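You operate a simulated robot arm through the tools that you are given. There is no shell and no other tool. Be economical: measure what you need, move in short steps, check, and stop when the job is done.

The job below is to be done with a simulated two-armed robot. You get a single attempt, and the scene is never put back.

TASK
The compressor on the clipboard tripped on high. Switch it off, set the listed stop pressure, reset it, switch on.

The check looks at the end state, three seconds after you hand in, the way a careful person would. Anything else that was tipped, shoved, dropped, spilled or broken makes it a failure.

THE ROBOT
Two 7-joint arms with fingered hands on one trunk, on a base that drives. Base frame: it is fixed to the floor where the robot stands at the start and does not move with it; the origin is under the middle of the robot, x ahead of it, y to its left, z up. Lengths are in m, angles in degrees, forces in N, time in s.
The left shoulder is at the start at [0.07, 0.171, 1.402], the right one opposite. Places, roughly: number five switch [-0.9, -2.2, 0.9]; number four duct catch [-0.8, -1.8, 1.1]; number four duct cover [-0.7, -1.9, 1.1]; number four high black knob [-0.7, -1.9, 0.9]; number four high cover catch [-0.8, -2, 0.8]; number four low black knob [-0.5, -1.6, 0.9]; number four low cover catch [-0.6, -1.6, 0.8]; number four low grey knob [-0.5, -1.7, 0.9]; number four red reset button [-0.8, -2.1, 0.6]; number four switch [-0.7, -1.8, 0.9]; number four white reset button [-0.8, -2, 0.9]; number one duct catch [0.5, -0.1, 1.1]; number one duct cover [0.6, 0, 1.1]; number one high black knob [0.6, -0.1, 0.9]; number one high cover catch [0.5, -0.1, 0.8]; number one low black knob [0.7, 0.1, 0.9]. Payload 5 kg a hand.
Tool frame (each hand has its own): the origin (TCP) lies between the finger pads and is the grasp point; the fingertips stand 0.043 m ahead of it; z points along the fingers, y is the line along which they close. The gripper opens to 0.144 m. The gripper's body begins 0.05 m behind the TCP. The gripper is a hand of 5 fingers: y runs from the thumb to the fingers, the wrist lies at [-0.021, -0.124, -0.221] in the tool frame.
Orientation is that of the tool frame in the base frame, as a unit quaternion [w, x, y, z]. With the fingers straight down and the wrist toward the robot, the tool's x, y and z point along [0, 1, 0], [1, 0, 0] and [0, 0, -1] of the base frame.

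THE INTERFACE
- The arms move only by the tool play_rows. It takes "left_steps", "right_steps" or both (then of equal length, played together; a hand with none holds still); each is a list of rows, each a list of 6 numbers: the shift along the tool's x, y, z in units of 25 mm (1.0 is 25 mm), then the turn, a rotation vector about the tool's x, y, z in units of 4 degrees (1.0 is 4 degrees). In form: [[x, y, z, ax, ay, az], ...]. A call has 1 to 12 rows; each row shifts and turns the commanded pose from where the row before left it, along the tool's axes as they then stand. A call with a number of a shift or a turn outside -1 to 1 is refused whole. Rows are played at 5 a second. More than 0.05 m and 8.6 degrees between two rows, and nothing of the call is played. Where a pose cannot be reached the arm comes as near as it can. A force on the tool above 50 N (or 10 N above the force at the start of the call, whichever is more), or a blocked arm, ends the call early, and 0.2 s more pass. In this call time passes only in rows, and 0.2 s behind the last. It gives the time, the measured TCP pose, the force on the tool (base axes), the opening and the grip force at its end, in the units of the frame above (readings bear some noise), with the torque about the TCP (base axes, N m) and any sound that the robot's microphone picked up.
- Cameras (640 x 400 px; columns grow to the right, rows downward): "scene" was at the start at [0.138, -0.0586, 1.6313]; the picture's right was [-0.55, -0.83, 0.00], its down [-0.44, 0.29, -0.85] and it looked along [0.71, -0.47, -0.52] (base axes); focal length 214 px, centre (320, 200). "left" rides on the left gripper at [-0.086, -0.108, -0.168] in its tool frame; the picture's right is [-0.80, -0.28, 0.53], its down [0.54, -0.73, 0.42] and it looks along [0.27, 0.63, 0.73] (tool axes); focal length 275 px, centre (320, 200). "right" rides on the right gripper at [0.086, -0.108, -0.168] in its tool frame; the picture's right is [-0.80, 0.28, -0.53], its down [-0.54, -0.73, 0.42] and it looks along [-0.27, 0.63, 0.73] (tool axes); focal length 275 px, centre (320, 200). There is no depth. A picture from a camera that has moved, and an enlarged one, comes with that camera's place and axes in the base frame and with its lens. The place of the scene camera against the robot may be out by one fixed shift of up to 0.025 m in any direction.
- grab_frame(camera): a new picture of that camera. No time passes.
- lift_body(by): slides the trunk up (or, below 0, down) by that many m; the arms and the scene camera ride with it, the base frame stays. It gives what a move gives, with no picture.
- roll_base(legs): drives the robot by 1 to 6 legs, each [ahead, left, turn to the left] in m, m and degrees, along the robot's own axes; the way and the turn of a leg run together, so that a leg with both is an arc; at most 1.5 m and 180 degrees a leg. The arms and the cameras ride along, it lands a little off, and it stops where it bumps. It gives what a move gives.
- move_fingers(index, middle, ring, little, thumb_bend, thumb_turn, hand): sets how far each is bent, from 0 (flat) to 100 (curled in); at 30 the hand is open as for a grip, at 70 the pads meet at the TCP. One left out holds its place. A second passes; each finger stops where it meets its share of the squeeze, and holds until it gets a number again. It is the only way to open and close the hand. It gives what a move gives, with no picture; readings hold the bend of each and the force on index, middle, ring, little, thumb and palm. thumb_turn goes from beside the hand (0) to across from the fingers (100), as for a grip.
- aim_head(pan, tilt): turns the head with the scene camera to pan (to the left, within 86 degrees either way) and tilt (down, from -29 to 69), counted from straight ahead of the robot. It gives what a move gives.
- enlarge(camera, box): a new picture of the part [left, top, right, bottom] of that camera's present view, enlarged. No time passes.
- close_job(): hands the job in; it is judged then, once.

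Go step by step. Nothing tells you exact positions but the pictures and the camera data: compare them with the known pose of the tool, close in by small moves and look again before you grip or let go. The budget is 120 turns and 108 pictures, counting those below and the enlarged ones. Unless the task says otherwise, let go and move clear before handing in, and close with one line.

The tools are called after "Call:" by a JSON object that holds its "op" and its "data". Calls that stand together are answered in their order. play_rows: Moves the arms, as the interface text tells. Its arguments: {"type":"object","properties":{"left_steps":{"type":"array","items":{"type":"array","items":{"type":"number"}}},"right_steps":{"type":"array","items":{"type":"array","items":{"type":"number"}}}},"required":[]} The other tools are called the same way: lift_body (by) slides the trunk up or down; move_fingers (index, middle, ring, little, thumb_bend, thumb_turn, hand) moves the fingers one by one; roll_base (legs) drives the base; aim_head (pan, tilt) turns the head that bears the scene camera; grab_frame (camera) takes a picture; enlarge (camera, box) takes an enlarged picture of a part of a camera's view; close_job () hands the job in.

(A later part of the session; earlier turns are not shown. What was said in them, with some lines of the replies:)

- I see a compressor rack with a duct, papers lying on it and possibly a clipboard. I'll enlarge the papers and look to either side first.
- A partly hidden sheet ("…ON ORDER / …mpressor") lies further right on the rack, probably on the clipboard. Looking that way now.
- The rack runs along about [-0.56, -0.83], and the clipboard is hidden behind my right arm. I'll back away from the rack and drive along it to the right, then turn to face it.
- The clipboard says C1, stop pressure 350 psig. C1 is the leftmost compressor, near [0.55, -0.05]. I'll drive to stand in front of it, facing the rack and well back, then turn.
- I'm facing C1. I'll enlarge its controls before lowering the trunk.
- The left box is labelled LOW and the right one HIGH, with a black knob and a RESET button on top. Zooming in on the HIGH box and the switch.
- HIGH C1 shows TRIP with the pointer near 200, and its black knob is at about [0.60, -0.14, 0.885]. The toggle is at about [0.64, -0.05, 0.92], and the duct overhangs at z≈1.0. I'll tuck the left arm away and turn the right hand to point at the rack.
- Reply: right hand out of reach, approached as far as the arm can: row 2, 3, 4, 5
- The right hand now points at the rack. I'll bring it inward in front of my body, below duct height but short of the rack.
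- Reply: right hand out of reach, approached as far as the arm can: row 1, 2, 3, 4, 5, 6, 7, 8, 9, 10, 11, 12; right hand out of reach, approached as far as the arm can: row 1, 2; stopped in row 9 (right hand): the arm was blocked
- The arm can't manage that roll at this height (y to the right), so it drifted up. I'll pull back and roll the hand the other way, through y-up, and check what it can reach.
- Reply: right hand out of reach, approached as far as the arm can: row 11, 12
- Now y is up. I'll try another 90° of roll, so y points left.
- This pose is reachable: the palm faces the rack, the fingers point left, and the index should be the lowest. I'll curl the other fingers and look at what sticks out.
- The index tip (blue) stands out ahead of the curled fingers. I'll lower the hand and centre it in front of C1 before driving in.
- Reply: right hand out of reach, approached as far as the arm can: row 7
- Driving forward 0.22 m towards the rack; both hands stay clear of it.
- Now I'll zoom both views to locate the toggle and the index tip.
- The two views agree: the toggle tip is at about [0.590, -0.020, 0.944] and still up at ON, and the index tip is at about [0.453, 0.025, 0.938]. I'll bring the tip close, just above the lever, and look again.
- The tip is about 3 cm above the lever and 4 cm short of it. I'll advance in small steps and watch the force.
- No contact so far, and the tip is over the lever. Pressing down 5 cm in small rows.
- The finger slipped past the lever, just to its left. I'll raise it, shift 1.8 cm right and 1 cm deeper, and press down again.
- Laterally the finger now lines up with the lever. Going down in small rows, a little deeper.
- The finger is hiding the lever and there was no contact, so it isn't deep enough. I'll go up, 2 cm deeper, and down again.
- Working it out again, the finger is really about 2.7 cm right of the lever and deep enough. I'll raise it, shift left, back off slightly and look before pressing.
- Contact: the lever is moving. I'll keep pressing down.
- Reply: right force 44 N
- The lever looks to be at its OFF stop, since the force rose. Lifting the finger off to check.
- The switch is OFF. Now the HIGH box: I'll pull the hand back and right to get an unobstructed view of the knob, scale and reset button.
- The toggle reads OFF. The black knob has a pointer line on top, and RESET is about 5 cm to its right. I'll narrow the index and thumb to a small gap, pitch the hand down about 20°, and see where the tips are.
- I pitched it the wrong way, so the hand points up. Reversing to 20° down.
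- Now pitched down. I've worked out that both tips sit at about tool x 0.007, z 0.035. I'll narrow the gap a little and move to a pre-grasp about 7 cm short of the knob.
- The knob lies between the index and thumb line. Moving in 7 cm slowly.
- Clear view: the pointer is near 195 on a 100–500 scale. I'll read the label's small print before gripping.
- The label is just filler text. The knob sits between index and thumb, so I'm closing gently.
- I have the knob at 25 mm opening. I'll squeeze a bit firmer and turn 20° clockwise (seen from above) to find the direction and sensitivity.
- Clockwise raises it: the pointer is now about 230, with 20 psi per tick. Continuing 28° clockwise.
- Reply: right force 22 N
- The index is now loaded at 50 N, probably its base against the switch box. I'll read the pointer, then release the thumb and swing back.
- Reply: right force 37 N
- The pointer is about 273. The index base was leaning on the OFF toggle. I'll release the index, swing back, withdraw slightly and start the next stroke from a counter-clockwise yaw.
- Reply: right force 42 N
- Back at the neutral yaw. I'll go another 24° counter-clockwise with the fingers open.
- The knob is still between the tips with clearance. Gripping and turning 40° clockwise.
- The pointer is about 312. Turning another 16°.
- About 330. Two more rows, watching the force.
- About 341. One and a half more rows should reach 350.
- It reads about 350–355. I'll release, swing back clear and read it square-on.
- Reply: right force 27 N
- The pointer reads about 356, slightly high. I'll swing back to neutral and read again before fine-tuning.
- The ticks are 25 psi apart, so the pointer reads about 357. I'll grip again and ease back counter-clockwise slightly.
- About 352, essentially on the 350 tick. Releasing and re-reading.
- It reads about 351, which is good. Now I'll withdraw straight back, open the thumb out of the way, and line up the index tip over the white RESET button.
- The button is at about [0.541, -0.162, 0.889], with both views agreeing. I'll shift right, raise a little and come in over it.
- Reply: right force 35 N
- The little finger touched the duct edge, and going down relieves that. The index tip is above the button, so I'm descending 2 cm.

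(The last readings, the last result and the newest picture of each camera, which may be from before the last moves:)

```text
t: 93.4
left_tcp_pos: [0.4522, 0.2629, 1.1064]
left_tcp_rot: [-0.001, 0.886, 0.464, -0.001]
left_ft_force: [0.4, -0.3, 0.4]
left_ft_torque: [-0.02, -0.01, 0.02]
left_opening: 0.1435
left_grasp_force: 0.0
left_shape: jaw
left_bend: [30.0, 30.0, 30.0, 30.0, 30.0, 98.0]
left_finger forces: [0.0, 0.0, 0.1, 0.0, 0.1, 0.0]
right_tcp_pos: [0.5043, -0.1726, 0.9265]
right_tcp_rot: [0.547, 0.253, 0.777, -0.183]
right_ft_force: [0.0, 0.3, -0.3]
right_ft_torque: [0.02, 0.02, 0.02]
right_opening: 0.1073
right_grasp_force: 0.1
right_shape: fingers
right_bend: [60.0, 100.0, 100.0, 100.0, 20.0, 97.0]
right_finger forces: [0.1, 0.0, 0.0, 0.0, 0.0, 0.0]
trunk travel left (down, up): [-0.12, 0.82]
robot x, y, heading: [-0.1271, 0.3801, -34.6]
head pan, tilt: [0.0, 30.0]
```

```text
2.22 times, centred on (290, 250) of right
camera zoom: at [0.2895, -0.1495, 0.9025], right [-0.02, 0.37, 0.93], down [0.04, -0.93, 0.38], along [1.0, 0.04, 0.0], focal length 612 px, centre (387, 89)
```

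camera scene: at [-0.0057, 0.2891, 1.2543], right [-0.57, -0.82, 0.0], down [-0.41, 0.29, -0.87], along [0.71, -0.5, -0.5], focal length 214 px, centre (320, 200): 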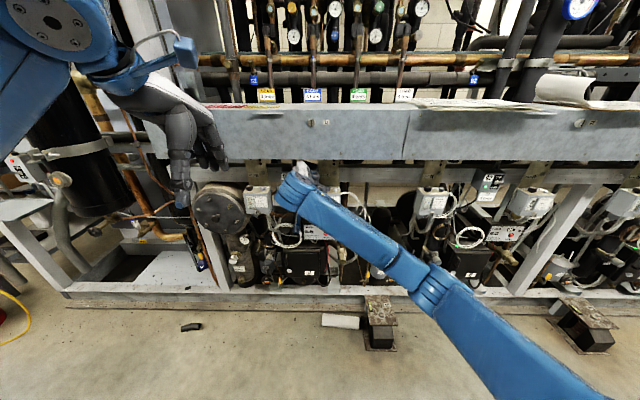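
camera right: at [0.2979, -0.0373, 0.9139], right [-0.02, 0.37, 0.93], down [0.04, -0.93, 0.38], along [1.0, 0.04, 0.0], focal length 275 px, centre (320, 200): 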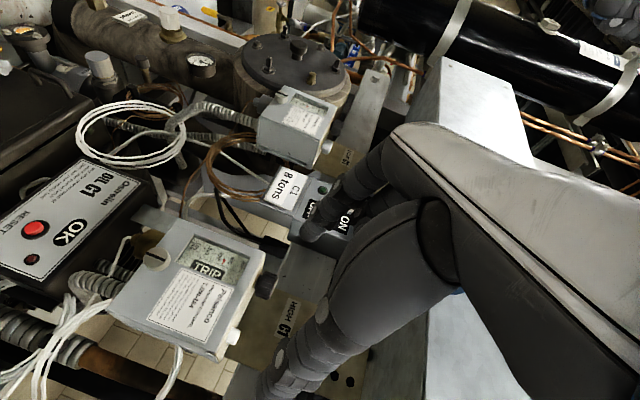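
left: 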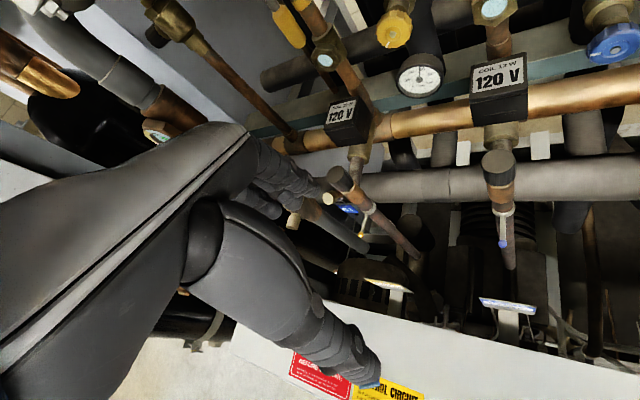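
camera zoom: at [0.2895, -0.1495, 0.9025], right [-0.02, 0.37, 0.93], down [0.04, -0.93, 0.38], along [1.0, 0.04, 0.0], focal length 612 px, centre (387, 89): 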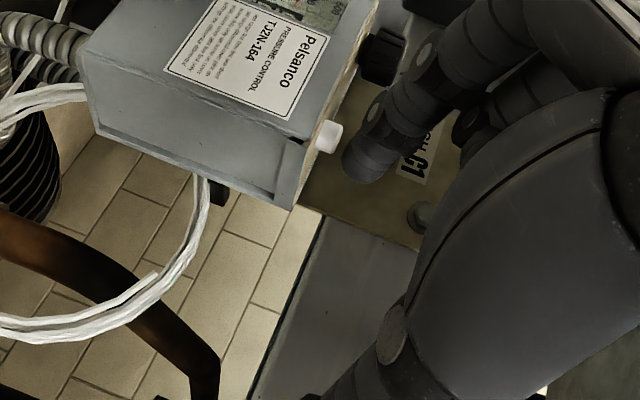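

The tip is at the button centre, about 1 cm above it. I'll go 5 mm deeper and press down in small rows.

Call:
{"op": "play_rows", "data": {"right_steps": [[-0.07, 0, 0.2, 0, 0, 0], [0.3, 0, 0.11, 0, 0, 0], [0.2, 0, 0.07, 0, 0, 0], [0.2, 0, 0.07, 0, 0, 0]]}}

Call:
{"op": "enlarge", "data": {"camera": "right", "box": [180, 140, 400, 320]}}

```text
t: 94.4
left_tcp_pos: [0.4493, 0.2634, 1.1085]
left_tcp_rot: [0.001, 0.885, 0.465, -0.001]
left_ft_force: [-0.2, 0.2, -0.1]
left_ft_torque: [0.02, 0.0, 0.01]
left_opening: 0.1435
left_grasp_force: 0.1
left_shape: jaw
left_bend: [30.0, 30.0, 30.0, 30.0, 30.0, 98.0]
left_finger forces: [0.0, 0.0, 0.0, 0.0, 0.0, 0.0]
right_tcp_pos: [0.5067, -0.1737, 0.9121]
right_tcp_rot: [0.55, 0.252, 0.775, -0.183]
right_ft_force: [2.3, -1.3, 20.7]
right_ft_torque: [-0.03, -0.99, -0.12]
right_opening: 0.1067
right_grasp_force: 10.4
right_shape: fingers
right_bend: [60.0, 100.0, 100.0, 100.0, 20.0, 97.0]
right_finger forces: [21.5, 0.0, 0.0, 0.1, 0.0, 0.1]
trunk travel left (down, up): [-0.12, 0.82]
robot x, y, heading: [-0.1329, 0.376, -34.7]
head pan, tilt: [0.0, 30.0]
heard: click
```

```text
2.22 times, centred on (290, 230) of right
camera zoom: at [0.2924, -0.1506, 0.8856], right [-0.02, 0.38, 0.93], down [0.04, -0.93, 0.38], along [1.0, 0.04, 0.01], focal length 612 px, centre (387, 133)
```

zoom: 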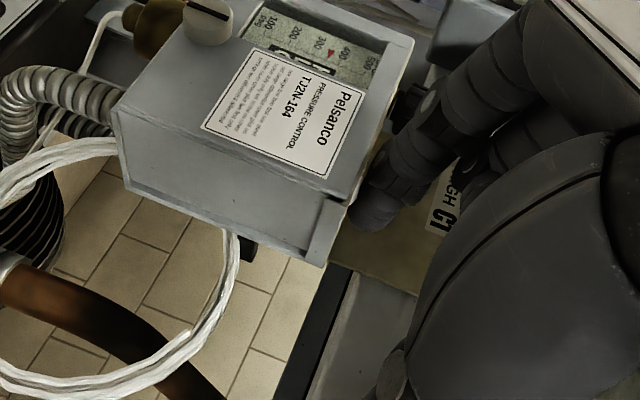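

Click heard with 21 N on the index, so the button went down. I'll lift off, withdraw and check the TRIP flag.

Call:
{"op": "play_rows", "data": {"right_steps": [[-0.4, 0, -0.14, 0, 0, 0], [-0.3, 0, -0.5, 0, 0, 0], [0, 0, -1, 0, 0, 0], [0, 0, -1, 0, 0, 0], [0, 0, -1, 0, 0, 0]]}}

Call:
{"op": "enlarge", "data": {"camera": "right", "box": [140, 140, 400, 320]}}

```text
t: 95.6
left_tcp_pos: [0.4495, 0.2639, 1.1074]
left_tcp_rot: [0.0, 0.886, 0.464, 0.0]
left_ft_force: [0.2, 0.7, 0.4]
left_ft_torque: [-0.03, -0.03, -0.01]
left_opening: 0.1438
left_grasp_force: 0.1
left_shape: jaw
left_bend: [30.0, 30.0, 30.0, 30.0, 30.0, 98.0]
left_finger forces: [0.0, 0.0, 0.0, 0.1, 0.0, 0.0]
right_tcp_pos: [0.4443, -0.126, 0.9535]
right_tcp_rot: [0.547, 0.252, 0.777, -0.183]
right_ft_force: [0.3, 0.8, -0.4]
right_ft_torque: [0.02, 0.02, 0.02]
right_opening: 0.1074
right_grasp_force: 0.0
right_shape: fingers
right_bend: [60.0, 100.0, 100.0, 100.0, 20.0, 97.0]
right_finger forces: [0.0, 0.0, 0.0, 0.0, 0.0, 0.0]
trunk travel left (down, up): [-0.12, 0.82]
robot x, y, heading: [-0.1312, 0.3788, -34.9]
head pan, tilt: [0.0, 30.0]
```

```text
2.22 times, centred on (270, 230) of right
camera zoom: at [0.2287, -0.1047, 0.9296], right [-0.02, 0.37, 0.93], down [0.04, -0.93, 0.37], along [1.0, 0.04, 0.0], focal length 612 px, centre (431, 133)
```

zoom: 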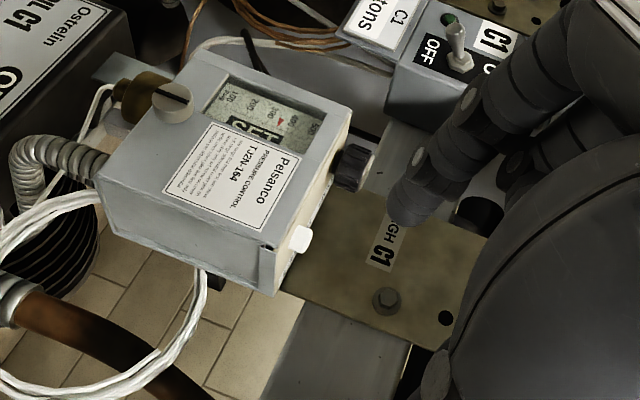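

Call:
{"op": "enlarge", "data": {"camera": "right", "box": [220, 160, 300, 220]}}

Call:
{"op": "enlarge", "data": {"camera": "right", "box": [280, 125, 400, 215]}}

```text
6.67 times, centred on (260, 190) of right
camera zoom: at [0.2287, -0.1047, 0.9296], right [-0.02, 0.37, 0.93], down [0.04, -0.93, 0.37], along [1.0, 0.04, 0.0], focal length 1835 px, centre (720, 267)
```

zoom: 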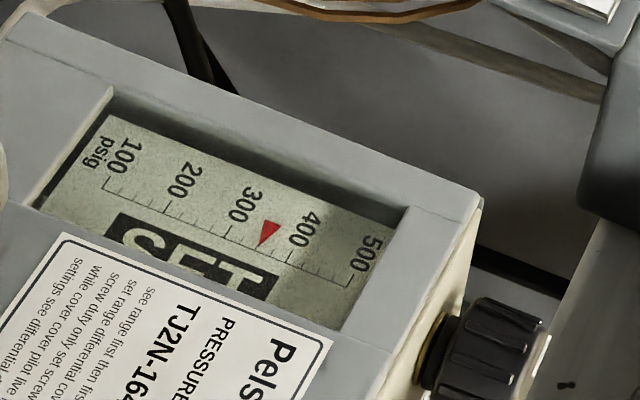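

```text
4.44 times, centred on (340, 170) of right
camera zoom: at [0.2287, -0.1047, 0.9296], right [-0.02, 0.37, 0.93], down [0.04, -0.93, 0.37], along [1.0, 0.04, 0.0], focal length 1224 px, centre (231, 333)
```

zoom: 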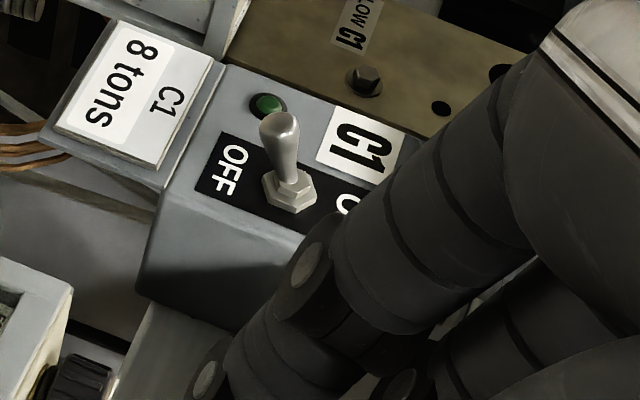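

The flag now reads SET with the pointer at 350, and the toggle is still OFF. Next is switching ON: I'll level the hand, extend the index, and move it to below and in front of the lever.

Call:
{"op": "play_rows", "data": {"right_steps": [[0, 0, -0.6, 0, -1, 0], [0, 0, 0, 0, -1, 0], [0, 0, 0, 0, -1, 0], [0, 0, 0, 0, -1, 0], [0, 0, 0, 0, -0.9, 0]]}}

Call:
{"op": "move_fingers", "data": {"hand": "right", "thumb_bend": 40, "index": 40}}

```text
t: 96.8
left_tcp_pos: [0.4504, 0.2635, 1.1071]
left_tcp_rot: [0.0, 0.886, 0.464, 0.0]
left_ft_force: [-0.6, -0.1, -1.1]
left_ft_torque: [-0.02, 0.0, 0.01]
left_opening: 0.1436
left_grasp_force: 0.1
left_shape: jaw
left_bend: [30.0, 30.0, 30.0, 30.0, 30.0, 98.0]
left_finger forces: [0.1, 0.1, 0.0, 0.0, 0.0, 0.0]
right_tcp_pos: [0.4332, -0.1189, 0.959]
right_tcp_rot: [0.671, 0.218, 0.673, -0.224]
right_ft_force: [0.3, -0.3, 0.5]
right_ft_torque: [0.01, 0.01, -0.03]
right_opening: 0.1074
right_grasp_force: 0.1
right_shape: fingers
right_bend: [60.0, 100.0, 100.0, 100.0, 20.0, 97.0]
right_finger forces: [0.0, 0.1, 0.0, 0.1, 0.0, 0.0]
trunk travel left (down, up): [-0.12, 0.82]
robot x, y, heading: [-0.1333, 0.3808, -34.7]
head pan, tilt: [0.0, 30.0]
```

```text
t: 97.8
left_tcp_pos: [0.4508, 0.2634, 1.106]
left_tcp_rot: [-0.001, 0.886, 0.464, 0.0]
left_ft_force: [0.1, 0.5, -0.2]
left_ft_torque: [0.04, 0.01, 0.0]
left_opening: 0.1438
left_grasp_force: 0.1
left_shape: jaw
left_bend: [30.0, 30.0, 30.0, 30.0, 30.0, 98.0]
left_finger forces: [0.0, 0.0, 0.1, 0.0, 0.0, 0.0]
right_tcp_pos: [0.4337, -0.1185, 0.9577]
right_tcp_rot: [0.67, 0.217, 0.673, -0.224]
right_ft_force: [-1.1, -0.3, -0.5]
right_ft_torque: [-0.01, -0.01, 0.0]
right_opening: 0.1149
right_grasp_force: 0.1
right_shape: fingers
right_bend: [40.0, 100.0, 100.0, 100.0, 40.0, 97.0]
right_finger forces: [0.0, 0.0, 0.0, 0.0, 0.1, 0.0]
trunk travel left (down, up): [-0.12, 0.82]
robot x, y, heading: [-0.1288, 0.3802, -34.9]
head pan, tilt: [0.0, 30.0]
```

Call:
{"op": "play_rows", "data": {"right_steps": [[0.2, 0.9, -0.24, 0, 0, 0], [0.5, 0.9, 0, 0, 0, 0], [0.5, 0.9, 0, 0, 0, 0], [0.5, 0.9, 0, 0, 0, 0], [0.5, 0.9, 0, 0, 0, 0]]}}

Call:
{"op": "enlarge", "data": {"camera": "right", "box": [200, 90, 400, 230]}}

```text
t: 99.0
left_tcp_pos: [0.4503, 0.2626, 1.1057]
left_tcp_rot: [-0.001, 0.885, 0.465, -0.001]
left_ft_force: [0.6, 0.3, -0.2]
left_ft_torque: [-0.02, -0.01, -0.01]
left_opening: 0.1437
left_grasp_force: 0.0
left_shape: jaw
left_bend: [30.0, 30.0, 30.0, 30.0, 30.0, 98.0]
left_finger forces: [0.0, 0.0, 0.0, 0.1, 0.0, 0.0]
right_tcp_pos: [0.4951, -0.0246, 0.904]
right_tcp_rot: [0.671, 0.217, 0.673, -0.225]
right_ft_force: [-0.1, -0.5, 0.2]
right_ft_torque: [-0.01, -0.03, -0.03]
right_opening: 0.1147
right_grasp_force: 0.0
right_shape: fingers
right_bend: [40.0, 100.0, 100.0, 100.0, 40.0, 97.0]
right_finger forces: [0.1, 0.0, 0.0, 0.1, 0.0, 0.1]
trunk travel left (down, up): [-0.12, 0.82]
robot x, y, heading: [-0.1315, 0.3773, -34.8]
head pan, tilt: [0.0, 30.0]
```

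```text
2.86 times, centred on (300, 160) of right
camera zoom: at [0.2955, -0.0135, 0.8174], right [-0.26, 0.55, 0.79], down [-0.09, -0.83, 0.55], along [0.96, 0.07, 0.26], focal length 786 px, centre (377, 314)
```

zoom: 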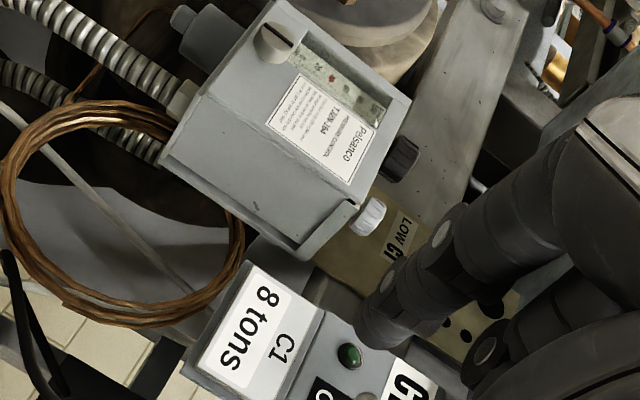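

The finger is below and in front of the lever. Advancing 5 cm underneath it.

Call:
{"op": "play_rows", "data": {"right_steps": [[0, 0, 0.7, 0, 0, 0], [0, 0, 0.7, 0, 0, 0], [0, 0, 0.6, 0, 0, 0]]}}

Call:
{"op": "enlarge", "data": {"camera": "right", "box": [220, 110, 420, 250]}}

```text
t: 99.8
left_tcp_pos: [0.4518, 0.2639, 1.1064]
left_tcp_rot: [0.0, 0.886, 0.464, 0.0]
left_ft_force: [-0.1, 0.2, -0.8]
left_ft_torque: [0.01, -0.02, 0.01]
left_opening: 0.1435
left_grasp_force: 0.0
left_shape: jaw
left_bend: [30.0, 30.0, 30.0, 30.0, 30.0, 98.0]
left_finger forces: [0.0, 0.1, 0.0, 0.0, 0.0, 0.0]
right_tcp_pos: [0.5349, -0.0539, 0.9035]
right_tcp_rot: [0.67, 0.218, 0.674, -0.223]
right_ft_force: [0.7, 0.0, -0.5]
right_ft_torque: [0.02, -0.07, 0.0]
right_opening: 0.1148
right_grasp_force: 0.0
right_shape: fingers
right_bend: [40.0, 100.0, 100.0, 100.0, 40.0, 97.0]
right_finger forces: [0.0, 0.0, 0.0, 0.0, 0.0, 0.1]
trunk travel left (down, up): [-0.12, 0.82]
robot x, y, heading: [-0.131, 0.3778, -34.9]
head pan, tilt: [0.0, 30.0]
```

```text
2.86 times, centred on (320, 180) of right
camera zoom: at [0.3356, -0.0429, 0.8175], right [-0.26, 0.55, 0.79], down [-0.09, -0.83, 0.55], along [0.96, 0.07, 0.26], focal length 786 px, centre (320, 257)
```

zoom: 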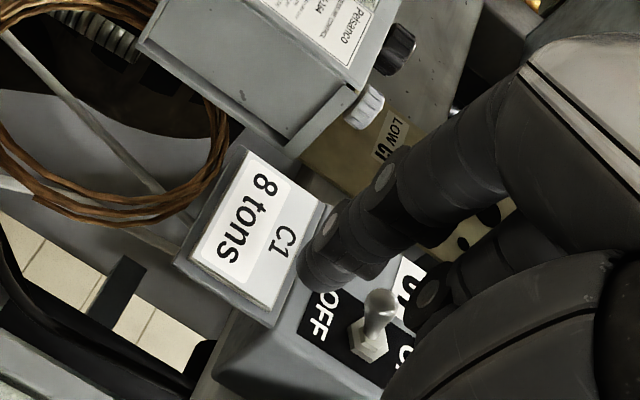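

The lever tip will meet the very end of the finger. I'll shift slightly right and deeper, then push up.

Call:
{"op": "play_rows", "data": {"right_steps": [[0, -0.3, 0.1, 0, 0, 0], [-0.4, 0, 0, 0, 0, 0], [-0.4, 0, 0, 0, 0, 0], [-0.4, 0, 0, 0, 0, 0]]}}

Call:
{"op": "enlarge", "data": {"camera": "right", "box": [220, 110, 420, 250]}}

```text
t: 100.8
left_tcp_pos: [0.4508, 0.2648, 1.1065]
left_tcp_rot: [-0.001, 0.886, 0.464, 0.0]
left_ft_force: [0.6, -0.7, 0.1]
left_ft_torque: [0.02, -0.02, 0.01]
left_opening: 0.1437
left_grasp_force: 0.0
left_shape: jaw
left_bend: [30.0, 30.0, 30.0, 30.0, 30.0, 98.0]
left_finger forces: [0.0, 0.0, 0.1, 0.0, 0.0, 0.0]
right_tcp_pos: [0.5329, -0.0611, 0.9335]
right_tcp_rot: [0.671, 0.217, 0.673, -0.223]
right_ft_force: [-0.5, -0.1, 0.3]
right_ft_torque: [0.01, 0.01, -0.02]
right_opening: 0.1145
right_grasp_force: 0.0
right_shape: fingers
right_bend: [40.0, 100.0, 100.0, 100.0, 40.0, 97.0]
right_finger forces: [0.0, 0.0, 0.1, 0.0, 0.1, 0.0]
trunk travel left (down, up): [-0.12, 0.82]
robot x, y, heading: [-0.1318, 0.3789, -35.1]
head pan, tilt: [0.0, 30.0]
```

```text
2.86 times, centred on (320, 180) of right
camera zoom: at [0.3336, -0.0502, 0.8482], right [-0.26, 0.55, 0.79], down [-0.09, -0.83, 0.55], along [0.96, 0.07, 0.26], focal length 786 px, centre (320, 257)
```

zoom: 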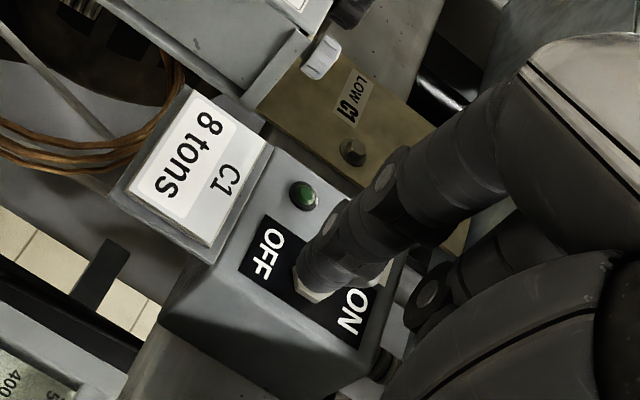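

The lever tip now shows past the finger on the ON side. Backing straight out to check.

Call:
{"op": "play_rows", "data": {"right_steps": [[0, 0, -1, 0, 0, 0], [0, 0, -1, 0, 0, 0], [0, -1, -1, 0, 0, 0], [0, -1, -1, 0, 0, 0], [0, -1, 0, 0, 0, 0], [0, -1, 0, 0, 0, 0], [0, -1, 0, 0, 0, 0]]}}

Call:
{"op": "enlarge", "data": {"camera": "scene", "box": [240, 140, 400, 240]}}

Call:
{"op": "enlarge", "data": {"camera": "right", "box": [140, 130, 380, 280]}}

```text
t: 102.4
left_tcp_pos: [0.4497, 0.2638, 1.1065]
left_tcp_rot: [-0.002, 0.886, 0.464, 0.0]
left_ft_force: [-0.8, -0.3, -0.3]
left_ft_torque: [0.02, -0.03, 0.02]
left_opening: 0.1438
left_grasp_force: 0.1
left_shape: jaw
left_bend: [30.0, 30.0, 30.0, 30.0, 30.0, 98.0]
left_finger forces: [0.1, 0.0, 0.0, 0.0, 0.0, 0.0]
right_tcp_pos: [0.3776, -0.1022, 0.935]
right_tcp_rot: [0.67, 0.219, 0.674, -0.222]
right_ft_force: [-0.6, -0.2, 0.1]
right_ft_torque: [0.02, -0.04, 0.03]
right_opening: 0.1146
right_grasp_force: 0.1
right_shape: fingers
right_bend: [40.0, 100.0, 100.0, 100.0, 40.0, 97.0]
right_finger forces: [0.0, 0.1, 0.0, 0.0, 0.0, 0.0]
trunk travel left (down, up): [-0.12, 0.82]
robot x, y, heading: [-0.132, 0.3794, -34.7]
head pan, tilt: [0.0, 30.0]
```

```text
4.00 times, centred on (320, 190) of scene
camera zoom: at [-0.0029, 0.2891, 1.2538], right [-0.57, -0.82, 0.0], down [-0.41, 0.29, -0.87], along [0.71, -0.49, -0.5], focal length 858 px, centre (320, 240)
```

zoom: 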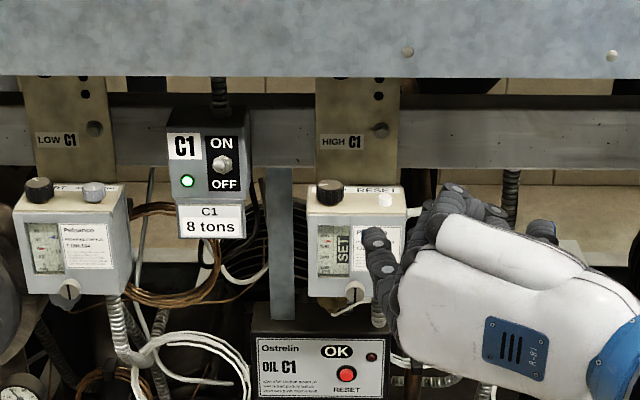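

```text
2.67 times, centred on (260, 205) of right
camera zoom: at [0.1774, -0.0917, 0.8492], right [-0.26, 0.55, 0.79], down [-0.09, -0.83, 0.55], along [0.96, 0.07, 0.26], focal length 734 px, centre (480, 187)
```

zoom: 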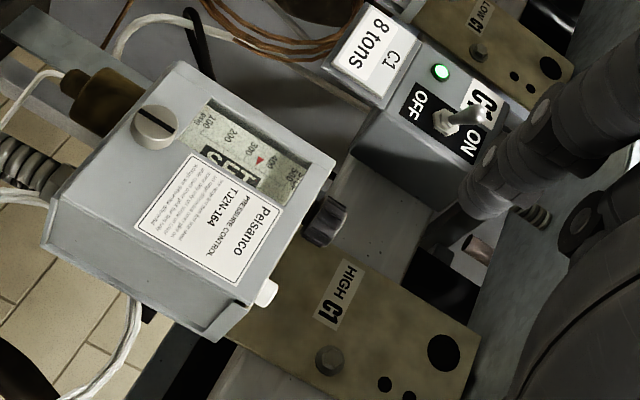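

C1 is ON with its green lamp lit, and the HIGH box shows SET. One last check of the pointer and the surroundings.

Call:
{"op": "enlarge", "data": {"camera": "right", "box": [206, 160, 270, 206]}}

Call:
{"op": "grab_frame", "data": {"camera": "scene"}}

```text
8.70 times, centred on (238, 183) of right
camera zoom: at [0.1774, -0.0917, 0.8492], right [-0.26, 0.55, 0.79], down [-0.09, -0.83, 0.55], along [0.96, 0.07, 0.26], focal length 2394 px, centre (1033, 348)
```

zoom: 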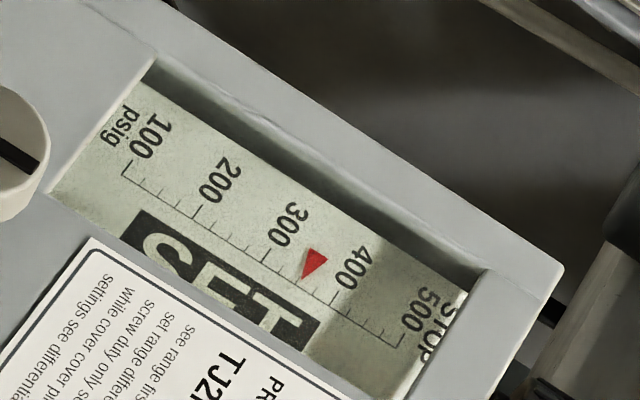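

```text
23 pictures are left
camera scene: at [-0.0029, 0.2891, 1.2538], right [-0.57, -0.82, 0.0], down [-0.41, 0.29, -0.87], along [0.71, -0.49, -0.5], focal length 214 px, centre (320, 200)
```

scene: 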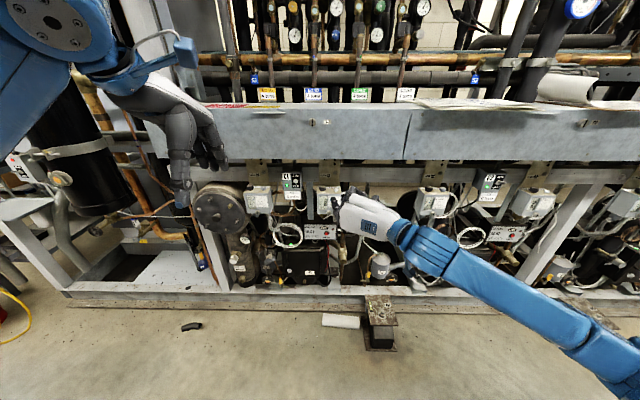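

The pointer is on the 350 tick, the flag shows SET, the switch is ON with its lamp lit, and the hands are clear with nothing disturbed. Handing in.

Call:
{"op": "close_job", "data": {}}

```text
The job is handed in.
```

C1 was switched off, its high cut-out set to 350 psig and reset (flag now shows SET), and it is back on with its green lamp lit.
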